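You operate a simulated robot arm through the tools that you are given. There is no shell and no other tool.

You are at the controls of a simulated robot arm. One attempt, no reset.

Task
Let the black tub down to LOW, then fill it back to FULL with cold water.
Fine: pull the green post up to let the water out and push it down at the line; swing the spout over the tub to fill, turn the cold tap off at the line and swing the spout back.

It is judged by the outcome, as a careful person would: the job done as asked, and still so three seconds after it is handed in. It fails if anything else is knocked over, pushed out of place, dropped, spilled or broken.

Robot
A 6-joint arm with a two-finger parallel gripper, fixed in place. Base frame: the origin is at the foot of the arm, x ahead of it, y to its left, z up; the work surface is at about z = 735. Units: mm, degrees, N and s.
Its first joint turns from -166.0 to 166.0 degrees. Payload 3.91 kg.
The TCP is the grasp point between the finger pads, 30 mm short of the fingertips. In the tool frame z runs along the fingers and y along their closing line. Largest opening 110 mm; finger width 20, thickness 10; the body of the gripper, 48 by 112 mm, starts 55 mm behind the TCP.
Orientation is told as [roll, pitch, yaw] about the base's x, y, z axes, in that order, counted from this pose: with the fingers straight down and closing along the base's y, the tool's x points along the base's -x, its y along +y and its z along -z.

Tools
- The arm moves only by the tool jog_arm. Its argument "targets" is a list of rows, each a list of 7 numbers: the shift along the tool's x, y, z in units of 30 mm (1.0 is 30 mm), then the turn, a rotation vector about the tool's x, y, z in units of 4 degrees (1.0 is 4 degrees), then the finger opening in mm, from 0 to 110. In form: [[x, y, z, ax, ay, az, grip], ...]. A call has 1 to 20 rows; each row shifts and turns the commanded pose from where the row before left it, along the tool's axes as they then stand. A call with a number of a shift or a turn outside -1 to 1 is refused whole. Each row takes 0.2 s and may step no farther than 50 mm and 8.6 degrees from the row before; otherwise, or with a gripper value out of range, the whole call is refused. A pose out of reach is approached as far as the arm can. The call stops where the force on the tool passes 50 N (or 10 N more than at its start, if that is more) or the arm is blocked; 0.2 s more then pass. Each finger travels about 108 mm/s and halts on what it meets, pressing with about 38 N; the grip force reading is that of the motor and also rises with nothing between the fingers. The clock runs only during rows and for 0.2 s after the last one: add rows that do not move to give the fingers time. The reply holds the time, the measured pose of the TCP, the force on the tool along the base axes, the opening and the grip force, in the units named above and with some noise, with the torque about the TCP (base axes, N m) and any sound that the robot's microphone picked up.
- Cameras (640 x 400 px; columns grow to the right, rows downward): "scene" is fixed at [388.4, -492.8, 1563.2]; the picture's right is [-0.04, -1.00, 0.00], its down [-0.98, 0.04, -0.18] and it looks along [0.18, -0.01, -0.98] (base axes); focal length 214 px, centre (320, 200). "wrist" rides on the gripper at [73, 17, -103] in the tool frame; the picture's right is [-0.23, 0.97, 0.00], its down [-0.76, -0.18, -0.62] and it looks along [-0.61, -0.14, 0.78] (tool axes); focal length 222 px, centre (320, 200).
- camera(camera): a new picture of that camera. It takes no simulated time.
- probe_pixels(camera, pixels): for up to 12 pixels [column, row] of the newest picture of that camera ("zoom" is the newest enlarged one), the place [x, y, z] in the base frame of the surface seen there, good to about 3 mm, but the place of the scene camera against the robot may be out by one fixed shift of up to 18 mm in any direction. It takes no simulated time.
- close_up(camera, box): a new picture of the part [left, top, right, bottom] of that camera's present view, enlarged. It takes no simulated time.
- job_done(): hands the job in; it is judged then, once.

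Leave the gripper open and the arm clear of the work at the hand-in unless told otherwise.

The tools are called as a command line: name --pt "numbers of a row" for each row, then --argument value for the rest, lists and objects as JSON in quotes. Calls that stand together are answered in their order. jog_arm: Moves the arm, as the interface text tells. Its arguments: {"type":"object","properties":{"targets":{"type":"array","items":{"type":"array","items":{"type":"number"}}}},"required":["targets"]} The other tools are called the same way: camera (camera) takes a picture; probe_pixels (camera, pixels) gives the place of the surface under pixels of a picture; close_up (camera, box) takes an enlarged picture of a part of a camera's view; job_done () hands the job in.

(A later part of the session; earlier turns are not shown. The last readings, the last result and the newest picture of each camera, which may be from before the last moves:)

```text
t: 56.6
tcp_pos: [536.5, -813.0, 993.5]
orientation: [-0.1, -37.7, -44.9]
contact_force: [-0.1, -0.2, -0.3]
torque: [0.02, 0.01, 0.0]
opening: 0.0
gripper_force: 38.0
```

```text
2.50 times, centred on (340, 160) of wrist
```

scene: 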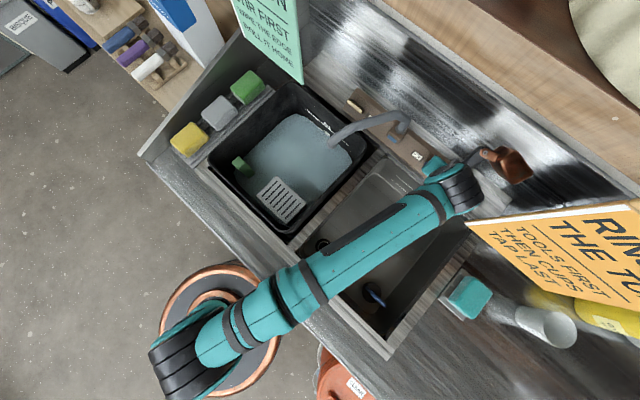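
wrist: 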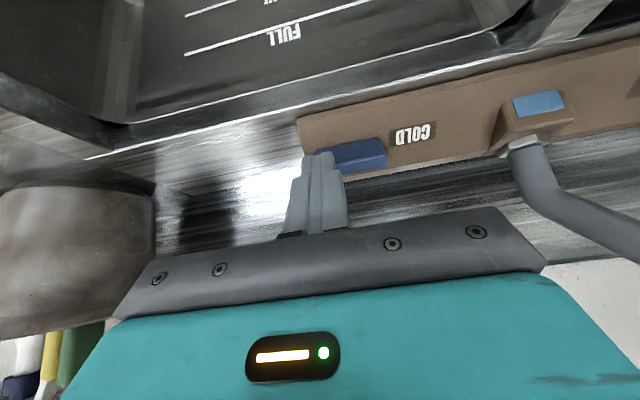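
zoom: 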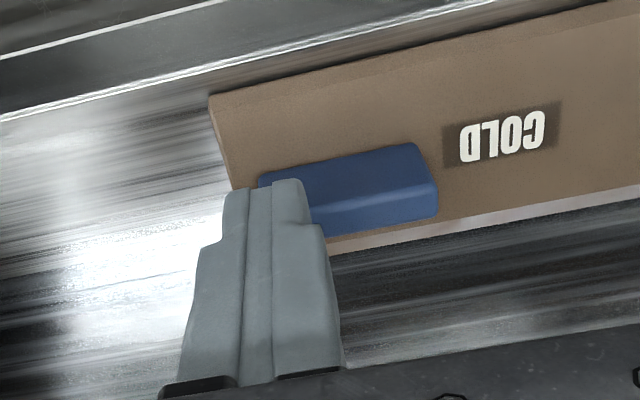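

The fist is lined up about 6 mm in front of the bar's outer end. I'll go down 40 mm along the fingers.

jog_arm --pt "0.05 0 0.5 0 0 0 0" --pt "0 0 0.5 0 0 0 0" --pt "0 0 0.33 0 0 0 0"

camera --camera "wrist"

close_up --camera "wrist" --box '[240, 80, 440, 240]'

```text
t: 57.4
tcp_pos: [553.2, -828.4, 960.5]
orientation: [-0.1, -37.8, -44.9]
contact_force: [-0.9, 1.1, 1.3]
torque: [0.02, -0.01, -0.03]
opening: 0.1
gripper_force: 37.6
```

```text
taken
```

wrist: 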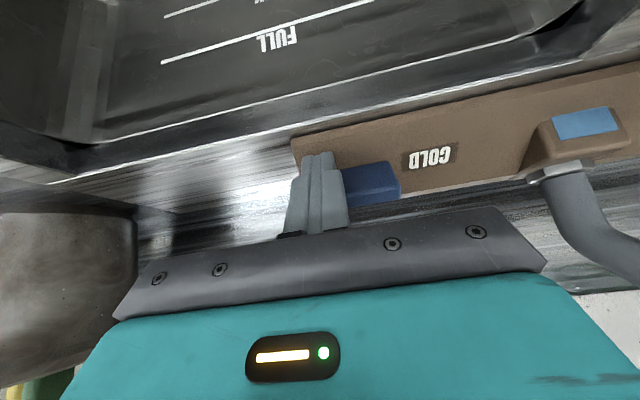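

```text
2.50 times, centred on (340, 160) of wrist
```

zoom: 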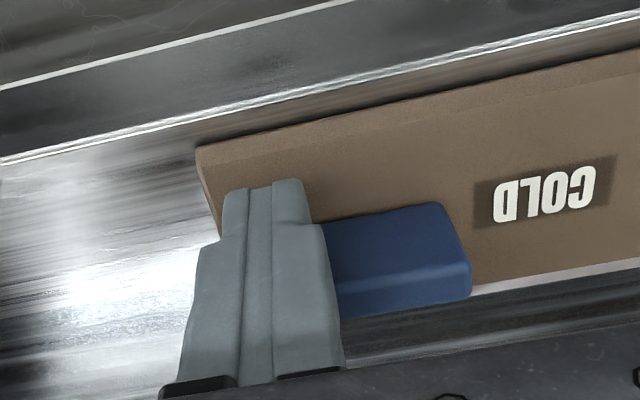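

The fist is now in front of the bar's outer end. I'll push back along the face in small steps, about 14 mm in all.

jog_arm --pt "-0.15 0 0 0 0 0 0" --pt "-0.1 0 0 0 0 0 0" --pt "-0.1 0 0 0 0 0 0" --pt "-0.1 0 0 0 0 0 0"

close_up --camera "wrist" --box '[240, 80, 440, 240]'

close_up --camera "scene" --box '[240, 80, 400, 220]'

```text
t: 58.4
tcp_pos: [560.7, -836.9, 968.4]
orientation: [-0.1, -37.6, -44.9]
contact_force: [-7.2, -4.0, -2.6]
torque: [-0.01, 0.18, -0.14]
opening: 0.0
gripper_force: 37.5
```

```text
2.50 times, centred on (340, 160) of wrist
```

zoom: 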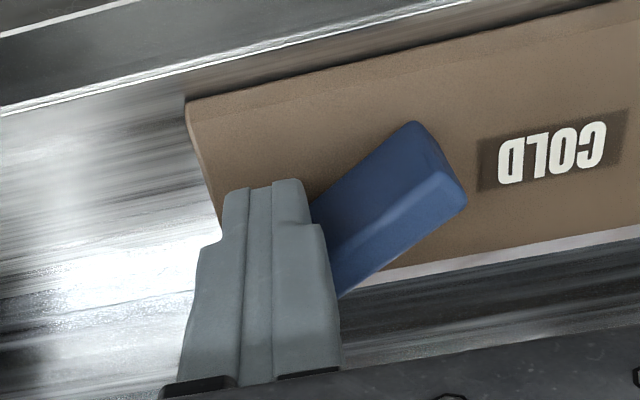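

```text
2.86 times, centred on (320, 150) of scene
```

zoom: 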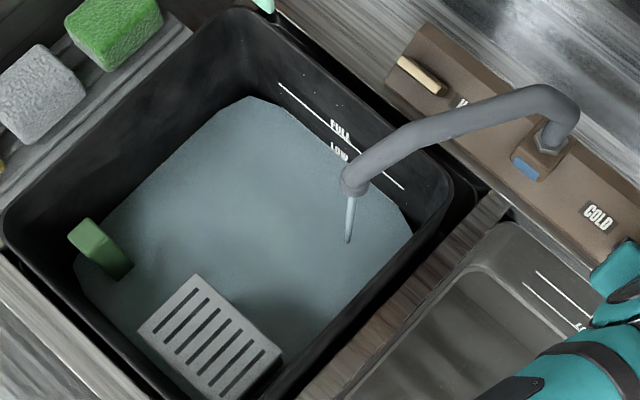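

Cold water is running into the tub, and the bar pivots about its middle. To shut it off I can push its inner end back to the stop I found earlier. I'll wait 1 s to measure the fill rate and watch where the stream lands.

jog_arm --pt "0 0 0 0 0 0 0" --pt "0 0 0 0 0 0 0" --pt "0 0 0 0 0 0 0" --pt "0 0 0 0 0 0 0"

close_up --camera "scene" --box '[300, 100, 360, 160]'

probe_pixels --camera "zoom" --pixels '[[150, 150], [150, 300], [80, 250], [300, 350]]'

```text
t: 59.4
tcp_pos: [559.8, -834.5, 970.0]
orientation: [-0.1, -37.7, -44.8]
contact_force: [-9.8, -6.1, -1.9]
torque: [-0.11, 0.25, -0.31]
opening: 0.0
gripper_force: 37.9
```

```text
6.67 times, centred on (330, 130) of scene
```

zoom: 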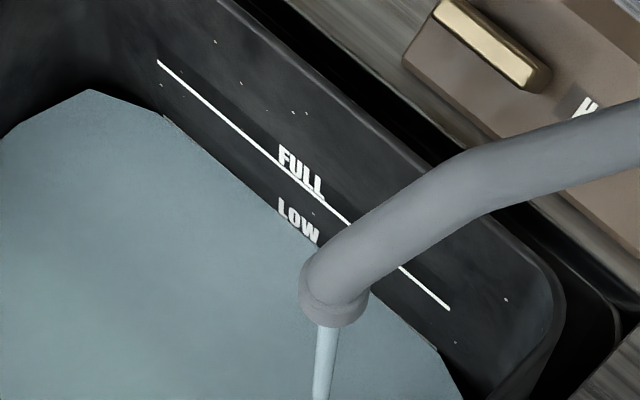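

```text
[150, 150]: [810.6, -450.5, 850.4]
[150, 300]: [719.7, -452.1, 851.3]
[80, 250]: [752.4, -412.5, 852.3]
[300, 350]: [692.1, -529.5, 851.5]
```

The rise is slow, with the level near 851. I'll open the lever a little more with about 6 mm of push and wait 3 s to measure.

jog_arm --pt "-0.1 0 0 0 0 0 0" --pt "-0.1 0 0 0 0 0 0" --pt "0 0 0 0 0 0 0" --pt "0 0 0 0 0 0 0" --pt "0 0 0 0 0 0 0" --pt "0 0 0 0 0 0 0" --pt "0 0 0 0 0 0 0" --pt "0 0 0 0 0 0 0" --pt "0 0 0 0 0 0 0" --pt "0 0 0 0 0 0 0" --pt "0 0 0 0 0 0 0" --pt "0 0 0 0 0 0 0" --pt "0 0 0 0 0 0 0" --pt "0 0 0 0 0 0 0"

close_up --camera "scene" --box '[240, 80, 400, 220]'

close_up --camera "scene" --box '[300, 100, 360, 160]'

probe_pixels --camera "zoom" --pixels '[[150, 150], [150, 300], [80, 250], [300, 350]]'

close_up --camera "wrist" --box '[240, 80, 440, 240]'

```text
t: 62.4
tcp_pos: [564.2, -838.7, 972.7]
orientation: [-0.1, -37.8, -44.9]
contact_force: [0.4, 0.1, 0.7]
torque: [-0.03, 0.01, 0.0]
opening: 0.0
gripper_force: 37.4
```

```text
2.86 times, centred on (320, 150) of scene
```

zoom: 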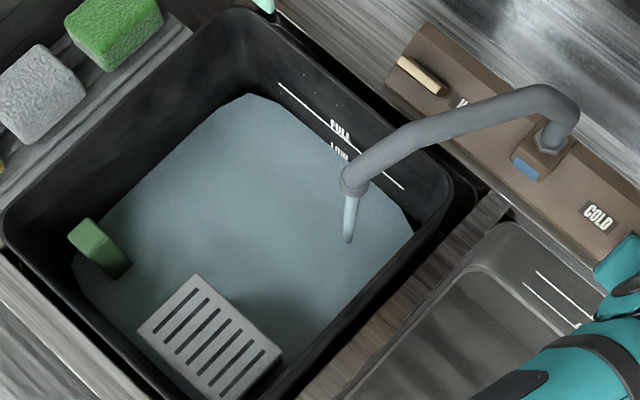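

```text
6.67 times, centred on (330, 130) of scene
```

zoom: 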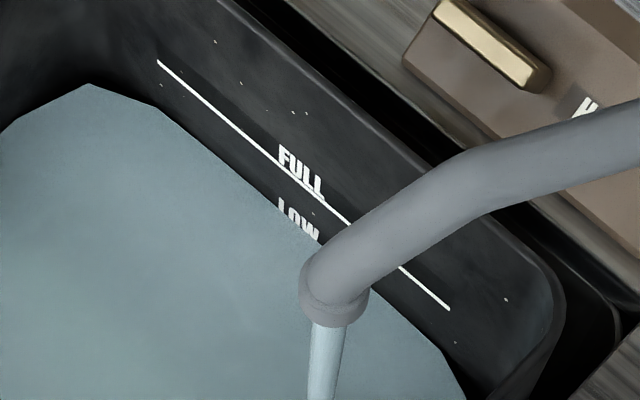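

```text
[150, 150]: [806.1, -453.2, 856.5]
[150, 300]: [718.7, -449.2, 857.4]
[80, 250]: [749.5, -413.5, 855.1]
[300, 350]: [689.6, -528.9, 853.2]
```

```text
2.50 times, centred on (340, 160) of wrist
```

zoom: 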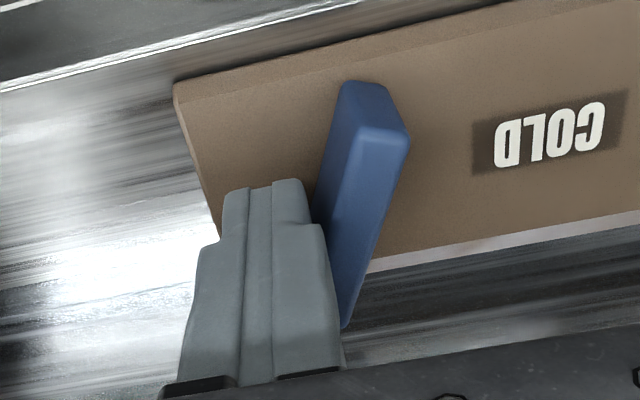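

The bar is now turned well open, about 60–65°, and moves lightly, and the stream is thicker with the level near 856. I'll preposition the fist beside the bar's front end without touching it so I can close quickly, waiting about 2 s in all.

jog_arm --pt "0.3 0 0 0 0 0 0" --pt "0.3 0 0 0 0 0 0" --pt "0 0.15 0 0 0 0 0" --pt "0 0 0 0 0 0 0" --pt "0 0 0 0 0 0 0" --pt "0 0 0 0 0 0 0" --pt "0 0 0 0 0 0 0" --pt "0 0 0 0 0 0 0" --pt "0 0 0 0 0 0 0"

close_up --camera "wrist" --box '[240, 80, 440, 240]'

close_up --camera "scene" --box '[300, 100, 360, 160]'

probe_pixels --camera "zoom" --pixels '[[150, 150], [150, 300], [80, 250], [220, 350]]'

```text
t: 64.4
tcp_pos: [557.1, -825.0, 961.2]
orientation: [0.0, -37.7, -44.9]
contact_force: [-0.2, -0.1, -0.1]
torque: [0.02, 0.0, -0.03]
opening: 0.0
gripper_force: 38.2
```

```text
2.50 times, centred on (340, 160) of wrist
```

zoom: 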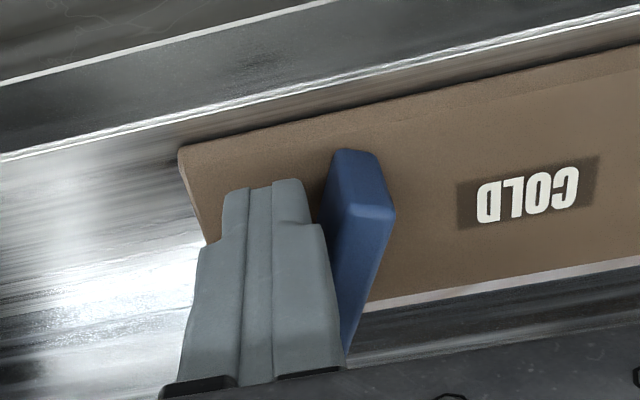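

```text
6.67 times, centred on (330, 130) of scene
```

zoom: 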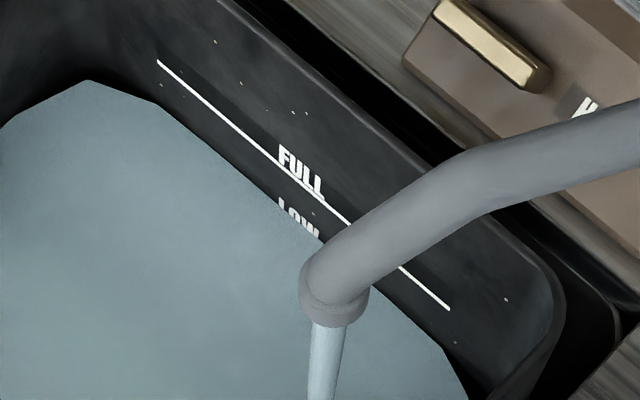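

```text
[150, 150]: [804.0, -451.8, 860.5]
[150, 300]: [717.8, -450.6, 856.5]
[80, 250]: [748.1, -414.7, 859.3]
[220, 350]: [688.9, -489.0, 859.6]
```

Level about 859.5, rising roughly 1.7 mm/s. FULL is near 898, so about 20+ s remain. I'll wait 8 s and check.

jog_arm --pt "0 0 0 0 0 0 0" --pt "0 0 0 0 0 0 0" --pt "0 0 0 0 0 0 0" --pt "0 0 0 0 0 0 0" --pt "0 0 0 0 0 0 0" --pt "0 0 0 0 0 0 0" --pt "0 0 0 0 0 0 0" --pt "0 0 0 0 0 0 0" --pt "0 0 0 0 0 0 0" --pt "0 0 0 0 0 0 0" --pt "0 0 0 0 0 0 0" --pt "0 0 0 0 0 0 0" --pt "0 0 0 0 0 0 0" --pt "0 0 0 0 0 0 0" --pt "0 0 0 0 0 0 0" --pt "0 0 0 0 0 0 0" --pt "0 0 0 0 0 0 0" --pt "0 0 0 0 0 0 0" --pt "0 0 0 0 0 0 0" --pt "0 0 0 0 0 0 0"

close_up --camera "scene" --box '[300, 100, 360, 160]'

probe_pixels --camera "zoom" --pixels '[[150, 150], [150, 300], [80, 250], [220, 350]]'

```text
t: 68.6
tcp_pos: [558.1, -826.2, 962.7]
orientation: [-0.1, -37.7, -44.9]
contact_force: [-0.3, 0.1, 0.0]
torque: [0.01, 0.0, 0.02]
opening: 0.1
gripper_force: 37.7
```

```text
6.67 times, centred on (330, 130) of scene
```

zoom: 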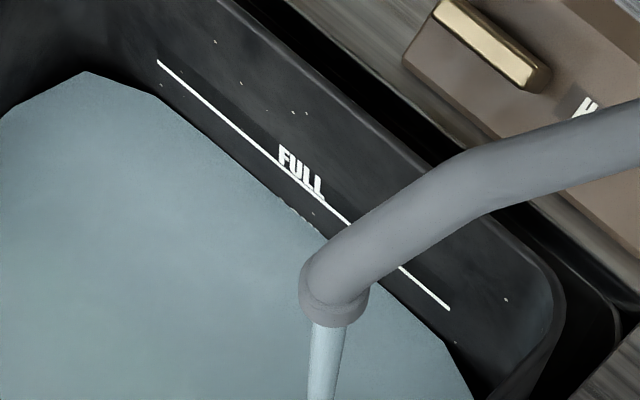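

```text
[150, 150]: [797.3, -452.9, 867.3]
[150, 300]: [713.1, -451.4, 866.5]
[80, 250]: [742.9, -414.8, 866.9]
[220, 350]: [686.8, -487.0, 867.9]
```

Level about 867 at t=68.6, rising 1.8 mm/s, so about 17 s to go. I'll wait two more blocks of about 4 s.

jog_arm --pt "0 0 0 0 0 0 0" --pt "0 0 0 0 0 0 0" --pt "0 0 0 0 0 0 0" --pt "0 0 0 0 0 0 0" --pt "0 0 0 0 0 0 0" --pt "0 0 0 0 0 0 0" --pt "0 0 0 0 0 0 0" --pt "0 0 0 0 0 0 0" --pt "0 0 0 0 0 0 0" --pt "0 0 0 0 0 0 0" --pt "0 0 0 0 0 0 0" --pt "0 0 0 0 0 0 0" --pt "0 0 0 0 0 0 0" --pt "0 0 0 0 0 0 0" --pt "0 0 0 0 0 0 0" --pt "0 0 0 0 0 0 0" --pt "0 0 0 0 0 0 0" --pt "0 0 0 0 0 0 0" --pt "0 0 0 0 0 0 0" --pt "0 0 0 0 0 0 0"

jog_arm --pt "0 0 0 0 0 0 0" --pt "0 0 0 0 0 0 0" --pt "0 0 0 0 0 0 0" --pt "0 0 0 0 0 0 0" --pt "0 0 0 0 0 0 0" --pt "0 0 0 0 0 0 0" --pt "0 0 0 0 0 0 0" --pt "0 0 0 0 0 0 0" --pt "0 0 0 0 0 0 0" --pt "0 0 0 0 0 0 0" --pt "0 0 0 0 0 0 0" --pt "0 0 0 0 0 0 0" --pt "0 0 0 0 0 0 0" --pt "0 0 0 0 0 0 0" --pt "0 0 0 0 0 0 0" --pt "0 0 0 0 0 0 0" --pt "0 0 0 0 0 0 0" --pt "0 0 0 0 0 0 0"

close_up --camera "scene" --box '[300, 100, 360, 160]'

probe_pixels --camera "zoom" --pixels '[[150, 150], [150, 300], [80, 250], [220, 350]]'

```text
t: 72.8
tcp_pos: [558.2, -826.3, 961.7]
orientation: [-0.1, -37.7, -44.9]
contact_force: [-0.3, -0.6, 0.7]
torque: [0.0, -0.02, -0.02]
opening: 0.1
gripper_force: 38.0
```

```text
t: 76.6
tcp_pos: [557.7, -825.1, 961.0]
orientation: [-0.1, -37.6, -44.8]
contact_force: [1.0, -0.2, 0.4]
torque: [0.0, 0.03, -0.02]
opening: 0.1
gripper_force: 37.9
```

```text
6.67 times, centred on (330, 130) of scene
```

zoom: 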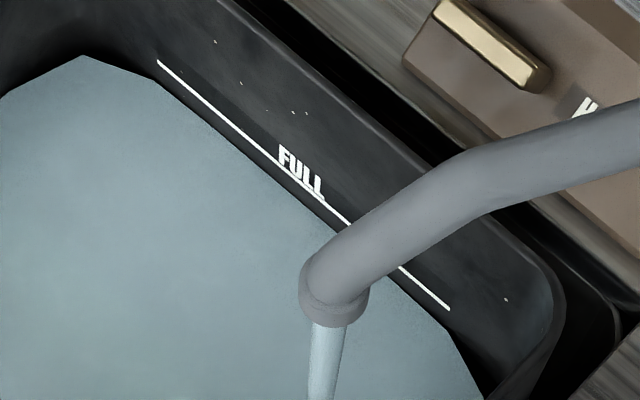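

```text
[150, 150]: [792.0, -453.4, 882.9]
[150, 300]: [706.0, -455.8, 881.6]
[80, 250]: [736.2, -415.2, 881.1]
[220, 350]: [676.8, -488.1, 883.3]
```

Level about 882 at t=76.6, rising 1.9 mm/s, with about 16 mm left to the FULL line. I'll wait 5 s and check again.

jog_arm --pt "0 0 0 0 0 0 0" --pt "0 0 0 0 0 0 0" --pt "0 0 0 0 0 0 0" --pt "0 0 0 0 0 0 0" --pt "0 0 0 0 0 0 0" --pt "0 0 0 0 0 0 0" --pt "0 0 0 0 0 0 0" --pt "0 0 0 0 0 0 0" --pt "0 0 0 0 0 0 0" --pt "0 0 0 0 0 0 0" --pt "0 0 0 0 0 0 0" --pt "0 0 0 0 0 0 0" --pt "0 0 0 0 0 0 0" --pt "0 0 0 0 0 0 0" --pt "0 0 0 0 0 0 0" --pt "0 0 0 0 0 0 0" --pt "0 0 0 0 0 0 0" --pt "0 0 0 0 0 0 0" --pt "0 0 0 0 0 0 0" --pt "0 0 0 0 0 0 0"

close_up --camera "scene" --box '[303, 105, 353, 155]'

probe_pixels --camera "zoom" --pixels '[[150, 200], [150, 300], [80, 250], [220, 320]]'

```text
t: 80.8
tcp_pos: [557.5, -825.3, 961.3]
orientation: [-0.1, -37.7, -45.0]
contact_force: [1.0, 0.4, 1.2]
torque: [0.05, 0.02, 0.0]
opening: 0.0
gripper_force: 37.9
```

```text
8.00 times, centred on (328, 130) of scene
```

zoom: 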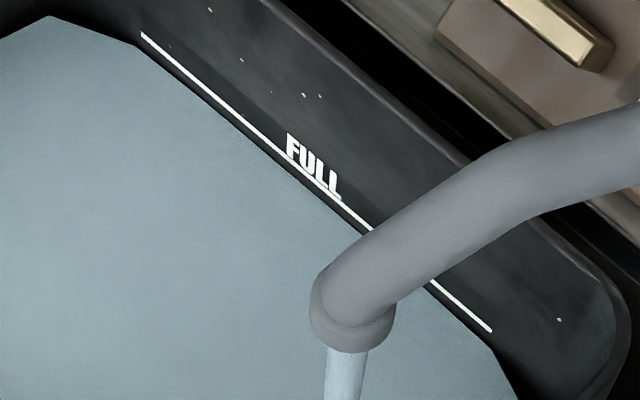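

```text
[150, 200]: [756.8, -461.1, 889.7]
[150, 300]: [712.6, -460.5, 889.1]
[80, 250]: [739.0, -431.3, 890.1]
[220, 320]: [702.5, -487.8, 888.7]
```

Level about 889.4, with a thin dark strip left below the FULL line. I'll wait 2.4 s.

jog_arm --pt "0 0 0 0 0 0 0" --pt "0 0 0 0 0 0 0" --pt "0 0 0 0 0 0 0" --pt "0 0 0 0 0 0 0" --pt "0 0 0 0 0 0 0" --pt "0 0 0 0 0 0 0" --pt "0 0 0 0 0 0 0" --pt "0 0 0 0 0 0 0" --pt "0 0 0 0 0 0 0" --pt "0 0 0 0 0 0 0" --pt "0 0 0 0 0 0 0"

close_up --camera "scene" --box '[303, 105, 353, 155]'

close_up --camera "scene" --box '[303, 108, 333, 138]'

probe_pixels --camera "zoom" --pixels '[[150, 200], [150, 300], [80, 250], [220, 320]]'

```text
t: 83.2
tcp_pos: [557.3, -826.3, 961.0]
orientation: [-0.1, -37.7, -44.9]
contact_force: [0.4, 0.4, 0.4]
torque: [0.01, -0.01, -0.01]
opening: 0.0
gripper_force: 38.1
```

```text
8.00 times, centred on (328, 130) of scene
```

zoom: 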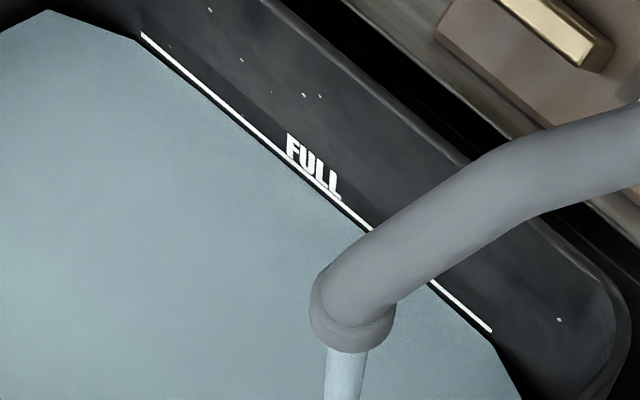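

```text
13.33 times, centred on (318, 123) of scene
```

zoom: 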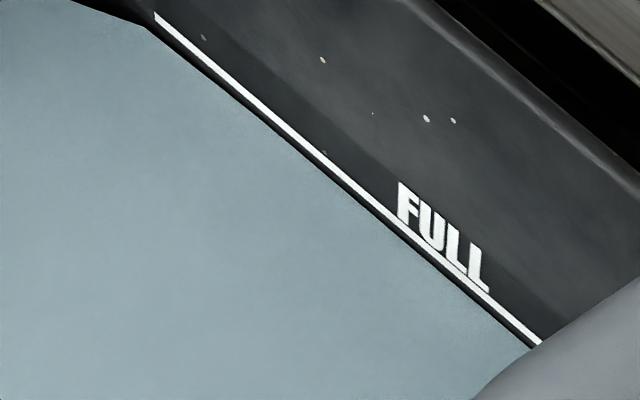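

```text
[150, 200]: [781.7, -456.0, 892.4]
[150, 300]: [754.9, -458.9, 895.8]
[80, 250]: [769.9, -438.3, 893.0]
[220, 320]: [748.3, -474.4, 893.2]
```

Level about 893.6, with roughly 3.5 mm to the lower edge of the FULL line. I'll wait about 1 s more.

jog_arm --pt "0 0 0 0 0 0 0" --pt "0 0 0 0 0 0 0" --pt "0 0 0 0 0 0 0" --pt "0 0 0 0 0 0 0" --pt "0 0 0 0 0 0 0"

close_up --camera "scene" --box '[303, 108, 333, 138]'

probe_pixels --camera "zoom" --pixels '[[150, 200], [150, 300], [80, 250], [220, 320]]'

close_up --camera "wrist" --box '[240, 80, 440, 240]'

```text
t: 84.4
tcp_pos: [558.0, -826.6, 960.9]
orientation: [-0.1, -37.6, -44.9]
contact_force: [0.2, 1.0, -1.1]
torque: [0.0, -0.02, 0.01]
opening: 0.0
gripper_force: 37.0
```

```text
13.33 times, centred on (318, 123) of scene
```

zoom: 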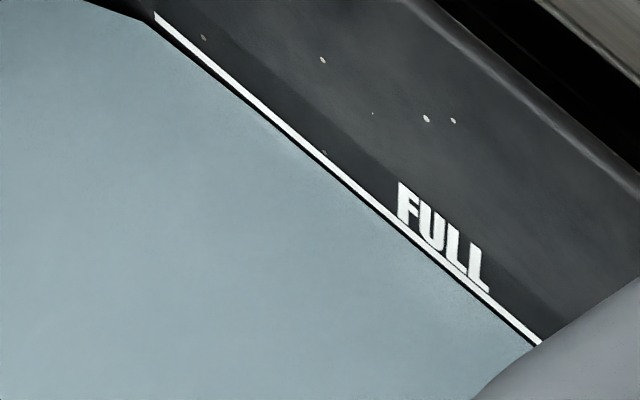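

```text
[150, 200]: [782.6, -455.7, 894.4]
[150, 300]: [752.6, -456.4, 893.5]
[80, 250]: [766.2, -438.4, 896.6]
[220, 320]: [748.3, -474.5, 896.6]
```

```text
2.50 times, centred on (340, 160) of wrist
```

zoom: 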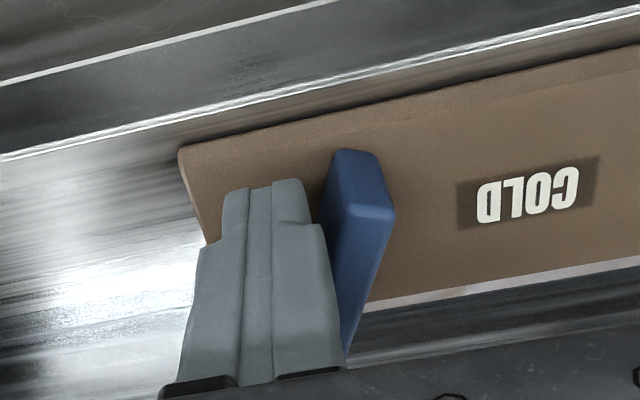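

The gap to the line's lower edge is now about 1.5 mm. I'll wait 1.2 s more and, in the same call, push the bar's front end over (34 mm sideways, then 9 mm back) to shut it against its stop.

jog_arm --pt "0 0 0 0 0 0 0" --pt "0 0 0 0 0 0 0" --pt "0 0 0 0 0 0 0" --pt "0 0 0 0 0 0 0" --pt "0 0 0 0 0 0 0" --pt "0 0 0 0 0 0 0" --pt "0 0.567 0 0 0 0 0" --pt "0 0.567 0 0 0 0 0" --pt "-0.17 0 0 0 0 0 0" --pt "-0.15 0 0 0 0 0 0"

close_up --camera "wrist" --box '[240, 80, 440, 240]'

close_up --camera "scene" --box '[303, 108, 333, 138]'

close_up --camera "scene" --box '[300, 90, 420, 190]'

```text
t: 86.6
tcp_pos: [584.7, -805.7, 963.1]
orientation: [-0.1, -37.1, -44.9]
contact_force: [-6.6, 7.4, -2.7]
torque: [0.23, 0.16, -0.02]
opening: 0.0
gripper_force: 37.8
stopped in row 10: the force on the tool passed its limit at 56 N (the readings are from after the stop); the commanded pose is now the measured one
```

```text
2.50 times, centred on (340, 160) of wrist
```

zoom: 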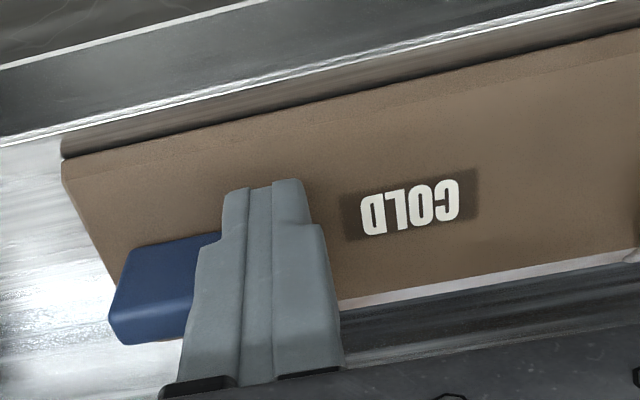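

```text
13.33 times, centred on (318, 123) of scene
```

zoom: 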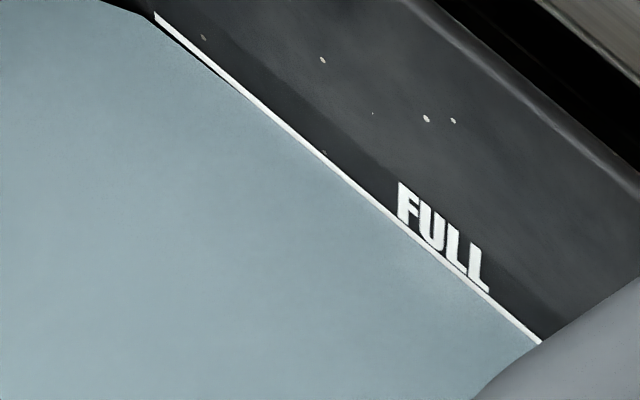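

```text
4.00 times, centred on (360, 140) of scene
```

zoom: 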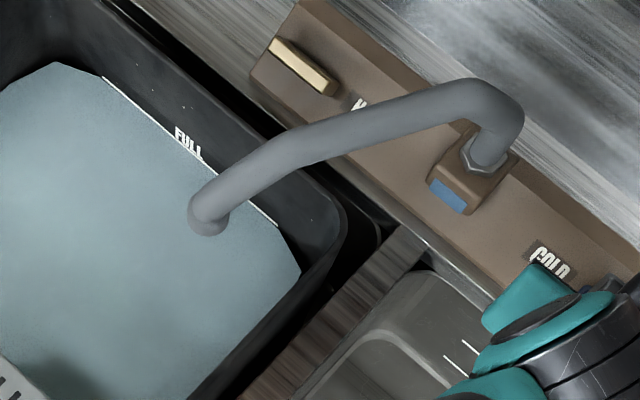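

The stream has stopped and the lever met its stop at 56 N. I'll compare the waterline with the first close-up, using the same box.

close_up --camera "scene" --box '[300, 90, 380, 170]'

probe_pixels --camera "zoom" --pixels '[[100, 150], [50, 250], [150, 250], [200, 300], [100, 350], [30, 150]]'

close_up --camera "scene" --box '[300, 105, 330, 135]'

```text
5.00 times, centred on (340, 130) of scene
```

zoom: 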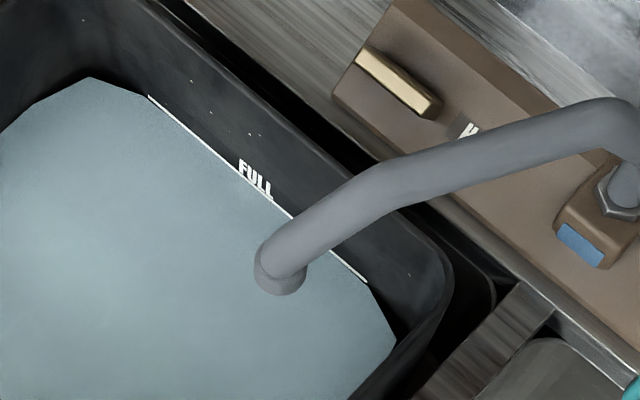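

```text
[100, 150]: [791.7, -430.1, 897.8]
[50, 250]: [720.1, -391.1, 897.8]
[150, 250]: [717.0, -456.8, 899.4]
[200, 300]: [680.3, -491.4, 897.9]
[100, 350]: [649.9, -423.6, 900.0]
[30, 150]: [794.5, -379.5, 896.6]
```

```text
13.33 times, centred on (315, 120) of scene
```

zoom: 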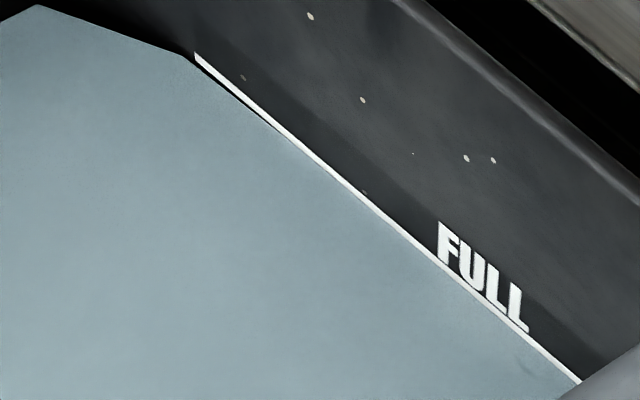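

Level reads about 898 and the waterline matches the first picture, so the tub is at FULL. Next I'll back the fist off the lever along the fingers and take a look to confirm that the lever and level stay put.

jog_arm --pt "0.25 0 0 0 0 0 0" --pt "0.1 0 -0.8 0 0 0 0" --pt "0 0 -0.9 0 0 0 0" --pt "0 0 -0.9 0 0 0 0" --pt "0 0 0 0 0 0 0"

camera --camera "wrist"

camera --camera "scene"

close_up --camera "scene" --box '[300, 90, 380, 170]'

```text
t: 87.8
tcp_pos: [545.1, -764.1, 1023.3]
orientation: [0.0, -37.2, -44.9]
contact_force: [0.7, 0.3, -0.3]
torque: [-0.01, 0.01, -0.01]
opening: 0.0
gripper_force: 37.8
```

```text
taken
```

wrist: 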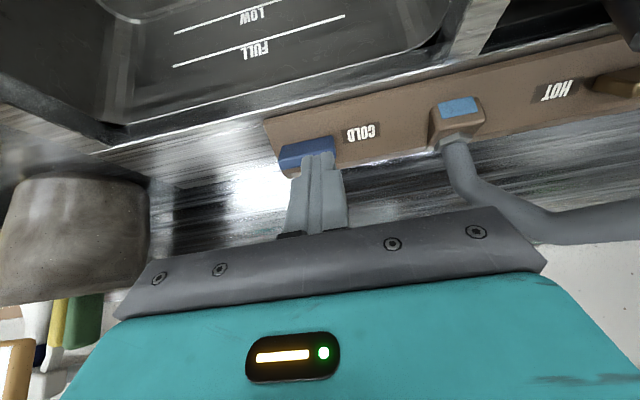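

```text
taken
```

scene: 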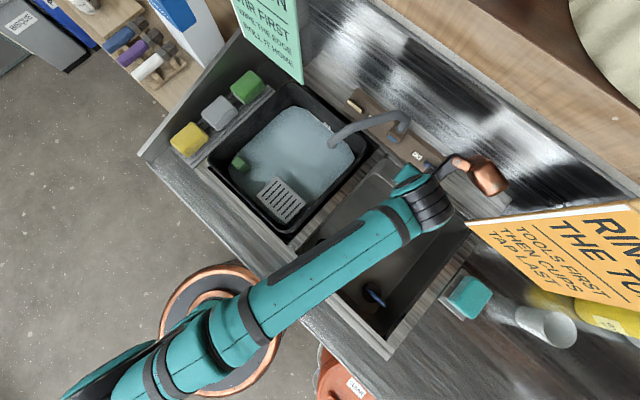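

```text
5.00 times, centred on (340, 130) of scene
```

zoom: 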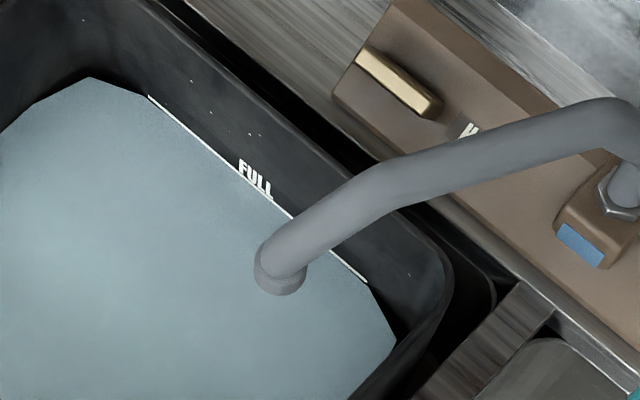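

The lever is closed, there's no drip, and the level hasn't changed. I'll move 60 mm out toward the front, stand the tool upright again and reopen the fingers to 72.

jog_arm --pt "0.8 0 -0.607 0 0 0 10" --pt "0.8 0 -0.607 0 0 0 30" --pt "0 0 0 0 0.93 0 50" --pt "0 0 0 0 0.93 0 72" --pt "0 0 0 0 0.93 0 72" --pt "0 0 0 0 0.93 0 72" --pt "0 0 0 0 0.93 0 72" --pt "0 0 0 0 0.93 0 72" --pt "0 0 0 0 0.93 0 72" --pt "0 0 0 0 0.93 0 72" --pt "0 0 0 0 0.93 0 72" --pt "0 0 0 0 0.9 0 72" --pt "0 0 0 0 0 0 72"

camera --camera "scene"

```text
t: 90.6
tcp_pos: [504.2, -724.5, 1020.6]
orientation: [0.1, -0.1, -44.9]
contact_force: [1.1, 0.4, -0.5]
torque: [0.0, -0.02, 0.01]
opening: 72.0
gripper_force: 0.0
```

```text
taken
```

scene: 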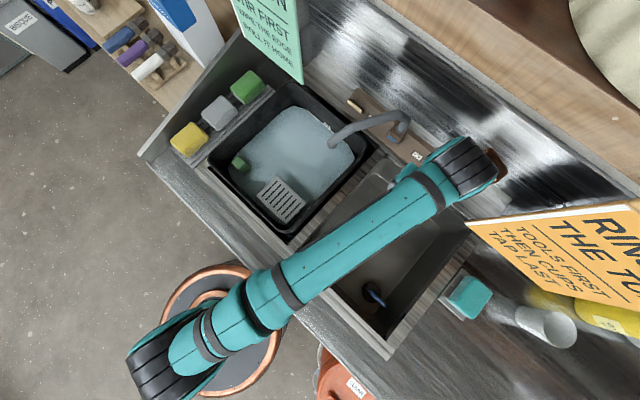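

Now I'll retrace my earlier path to the spot in front of the spout tip: (540,-500,1043), yaw −81°, then across to (668,-480).

jog_arm --pt "0.555 0.7675 -0.094 0 0 0 72" --pt "0.555 0.7675 -0.094 0 0 0 72" --pt "0.555 0.7675 -0.094 0 0 0 72" --pt "0.555 0.7675 -0.094 0 0 0 72" --pt "0.555 0.7675 -0.094 0 0 0 72" --pt "0.555 0.7675 -0.094 0 0 0 72" --pt "0.555 0.7675 -0.094 0 0 0 72" --pt "0.555 0.7675 -0.094 0 0 0 72" --pt "0 0 0 0 0 0.9 72" --pt "0 0 0 0 0 0.9 72" --pt "0 0 0 0 0 0.9 72" --pt "0 0 0 0 0 0.9 72" --pt "0 0 0 0 0 0.9 72" --pt "0 0 0 0 0 0.9 72" --pt "0 0 0 0 0 0.9 72" --pt "0 0 0 0 0 0.9 72" --pt "0 0 0 0 0 0.9 72" --pt "0 0 0 0 0 0.9 72"

camera --camera "wrist"

camera --camera "scene"

```text
t: 94.4
tcp_pos: [538.0, -498.3, 1042.4]
orientation: [0.1, -0.1, -81.1]
contact_force: [0.3, 0.3, 0.5]
torque: [-0.03, 0.0, -0.01]
opening: 72.1
gripper_force: 0.0
```

```text
taken
```

wrist: 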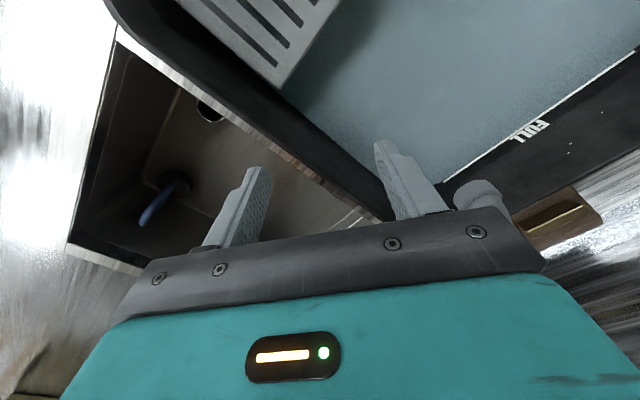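

```text
taken
```

scene: 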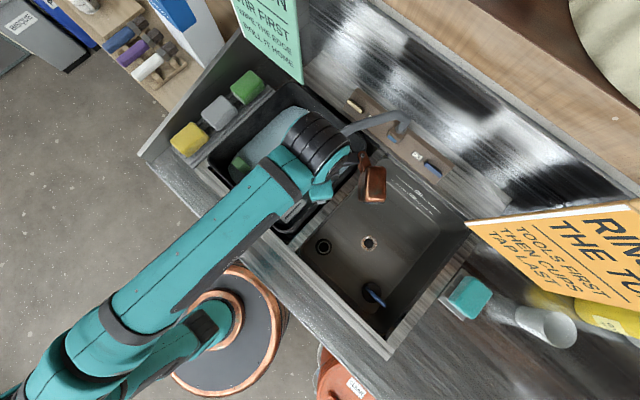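

In position, with the tip at wrist (475,195) off to the right. I'll move 130 mm across to line up with the spout's axis.

jog_arm --pt "0.05 0.87 0 0 0 0 72" --pt "0 0.87 0 0 0 0 72" --pt "0 0.87 0 0 0 0 72" --pt "0 0.87 0 0 0 0 72" --pt "0 0.8 0 0 0 0 72" --pt "0 0 0 0 0 0 72"

camera --camera "wrist"

probe_pixels --camera "wrist" --pixels '[[302, 215], [313, 215], [325, 215], [313, 225], [320, 230], [300, 225]]'

```text
t: 95.8
tcp_pos: [665.1, -476.6, 1040.6]
orientation: [0.1, -0.1, -80.9]
contact_force: [0.5, 0.9, -0.4]
torque: [0.02, 0.0, 0.01]
opening: 72.2
gripper_force: 0.0
```

```text
taken
```

wrist: 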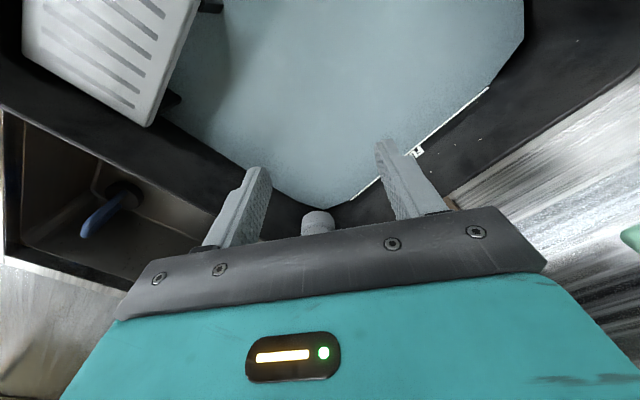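

```text
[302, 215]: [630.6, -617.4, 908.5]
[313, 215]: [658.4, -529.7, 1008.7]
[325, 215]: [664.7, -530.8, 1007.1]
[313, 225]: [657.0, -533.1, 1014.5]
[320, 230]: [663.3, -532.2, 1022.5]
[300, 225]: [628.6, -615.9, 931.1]
```

The tip is at about x 661, roughly 14 mm left of centre. I'll shift 8 mm left and slide in 110 mm along the spout.

jog_arm --pt "0 -0.3 0 0 0 0 72" --pt "-0.75 0 0 0 0 0 72" --pt "-0.75 0 0 0 0 0 72" --pt "-0.75 0 0 0 0 0 72" --pt "-0.75 0.05 0 0 0 0 72" --pt "-0.75 0.05 0 0 0 0 72" --pt "0 0 0 0 0 0 72"

camera --camera "wrist"

```text
t: 97.4
tcp_pos: [675.6, -589.0, 1043.0]
orientation: [-0.1, -0.1, -80.9]
contact_force: [0.2, 0.2, 0.3]
torque: [-0.02, -0.03, -0.03]
opening: 72.2
gripper_force: 0.0
```

```text
taken
```

wrist: 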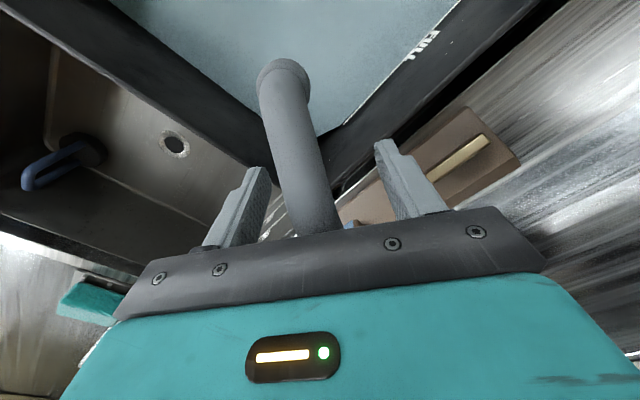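

The spout lies between the fingers. I'll narrow to 40 and swing it back along the same arc, half way first.

jog_arm --pt "0 0 0 0 0 0 56" --pt "0 0 0 0 0 0 40" --pt "-0.01 -0.331 0 0 0 -0.865 40" --pt "-0.01 -0.331 0 0 0 -0.865 40" --pt "-0.01 -0.331 0 0 0 -0.865 40" --pt "-0.01 -0.331 0 0 0 -0.865 40" --pt "-0.01 -0.331 0 0 0 -0.865 40" --pt "-0.01 -0.331 0 0 0 -0.865 40" --pt "-0.01 -0.331 0 0 0 -0.865 40" --pt "-0.01 -0.331 0 0 0 -0.865 40" --pt "-0.01 -0.331 0 0 0 -0.865 40" --pt "-0.01 -0.331 0 0 0 -0.865 40"

camera --camera "wrist"

```text
t: 100.0
tcp_pos: [590.4, -632.2, 1042.7]
orientation: [0.0, -0.1, -46.2]
contact_force: [-0.7, 0.5, -0.3]
torque: [0.01, 0.05, -0.01]
opening: 39.9
gripper_force: 0.1
```

```text
taken
```

wrist: 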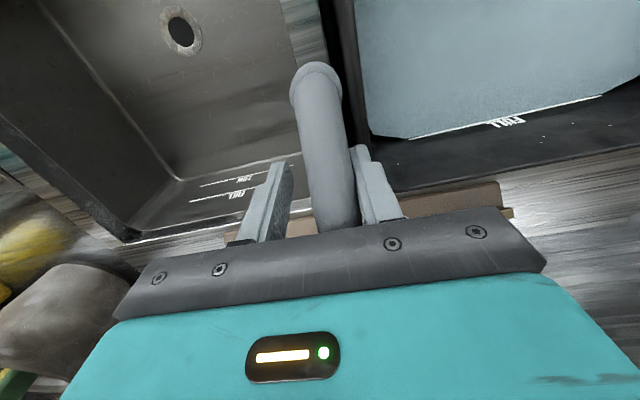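

The spout follows the right finger with almost no force and is leaving the tub. I'll continue with the remaining 10 rows back to its original position.

jog_arm --pt "-0.01 -0.331 0 0 0 -0.865 40" --pt "-0.01 -0.331 0 0 0 -0.865 40" --pt "-0.01 -0.331 0 0 0 -0.865 40" --pt "-0.01 -0.331 0 0 0 -0.865 40" --pt "-0.01 -0.331 0 0 0 -0.865 40" --pt "-0.01 -0.331 0 0 0 -0.865 40" --pt "-0.01 -0.331 0 0 0 -0.865 40" --pt "-0.01 -0.331 0 0 0 -0.865 40" --pt "-0.01 -0.331 0 0 0 -0.865 40" --pt "0 0 0 0 0 0 40"

camera --camera "wrist"

probe_pixels --camera "wrist" --pixels '[[315, 75], [315, 90], [320, 130], [325, 170], [330, 200], [305, 85], [328, 85]]'

```text
t: 102.2
tcp_pos: [544.3, -709.4, 1041.9]
orientation: [-0.1, -0.1, -15.1]
contact_force: [-0.5, -0.2, 0.5]
torque: [-0.05, -0.03, -0.01]
opening: 39.9
gripper_force: 0.1
```

```text
taken
```

wrist: 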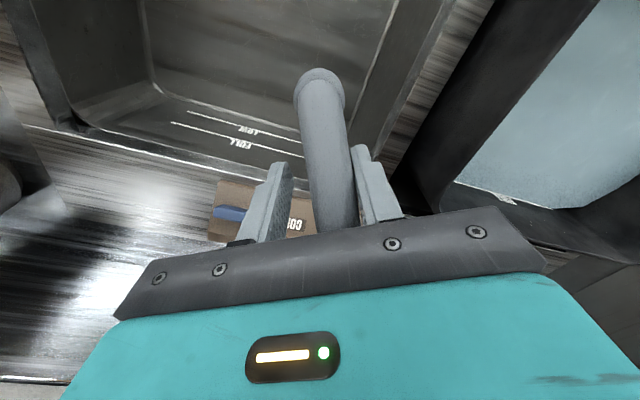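

```text
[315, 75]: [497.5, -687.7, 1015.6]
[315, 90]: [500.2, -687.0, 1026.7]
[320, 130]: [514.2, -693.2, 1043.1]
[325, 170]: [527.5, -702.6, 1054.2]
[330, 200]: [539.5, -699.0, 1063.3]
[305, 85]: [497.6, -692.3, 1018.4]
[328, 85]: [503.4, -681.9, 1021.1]
```

The tip is at about (500,-688) and was at about (499,-712) at the start. Two more rows will bring it home.

jog_arm --pt "-0.01 -0.331 0 0 0 -0.865 40" --pt "-0.01 -0.331 0 0 0 -0.865 40" --pt "0 0 0 0 0 0 40"

camera --camera "wrist"

probe_pixels --camera "wrist" --pixels '[[315, 75], [315, 90], [320, 130], [325, 170], [330, 200], [305, 85], [328, 85]]'

```text
t: 103.0
tcp_pos: [539.7, -728.0, 1042.6]
orientation: [-0.1, -0.1, -8.2]
contact_force: [-0.1, 0.5, 0.5]
torque: [0.0, -0.01, -0.04]
opening: 40.3
gripper_force: 0.0
```

```text
taken
```

wrist: 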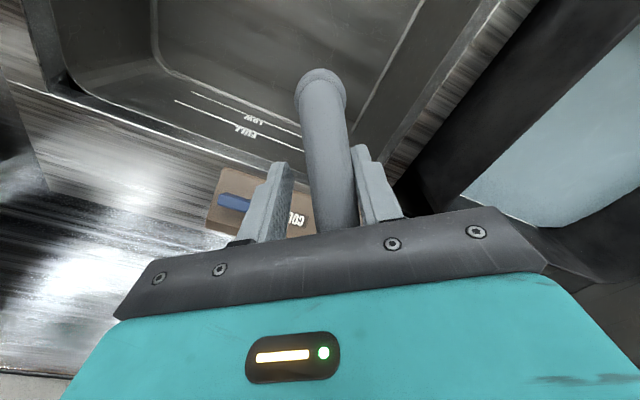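

```text
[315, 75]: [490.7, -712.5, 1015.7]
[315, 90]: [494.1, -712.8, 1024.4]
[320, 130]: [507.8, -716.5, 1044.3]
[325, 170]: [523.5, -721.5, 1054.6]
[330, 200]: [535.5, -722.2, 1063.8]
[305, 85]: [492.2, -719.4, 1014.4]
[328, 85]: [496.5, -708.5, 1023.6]
```

The spout tip is back at about (491,-712), matching where it started. I'll open the fingers and slide straight out past the tip.

jog_arm --pt "0 0 0 0 0 0 56" --pt "0 0.15 0 0 0 0 72" --pt "0 0.1 0 0 0 0 72" --pt "0.75 0 0 0 0 0 72" --pt "0.75 0.03 0 0 0 0 72" --pt "0.75 0.03 0 0 0 0 72" --pt "0.75 0.03 0 0 0 0 72" --pt "0.75 0.03 0 0 0 0 72" --pt "0 0 0 0 0 0 72"

camera --camera "wrist"

camera --camera "scene"

```text
t: 105.0
tcp_pos: [430.3, -699.1, 1041.1]
orientation: [-0.1, -0.1, -8.2]
contact_force: [0.4, 0.4, 0.2]
torque: [0.02, -0.01, -0.02]
opening: 72.1
gripper_force: 0.0
```

```text
taken
```

wrist: 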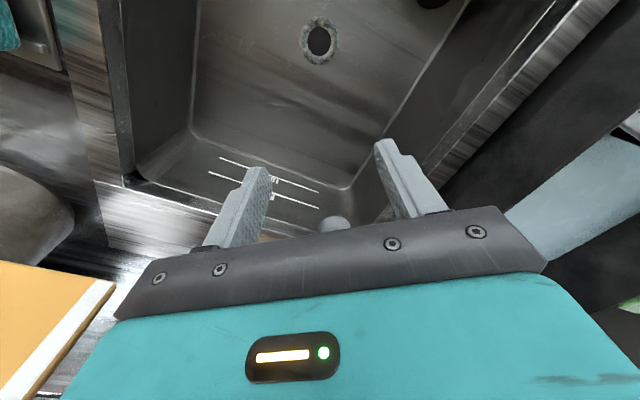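

```text
taken
```

scene: 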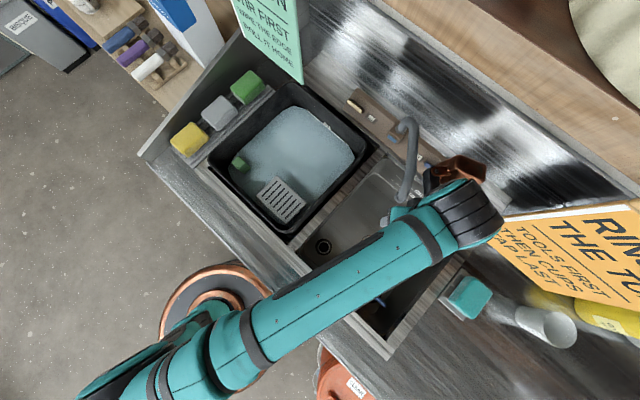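

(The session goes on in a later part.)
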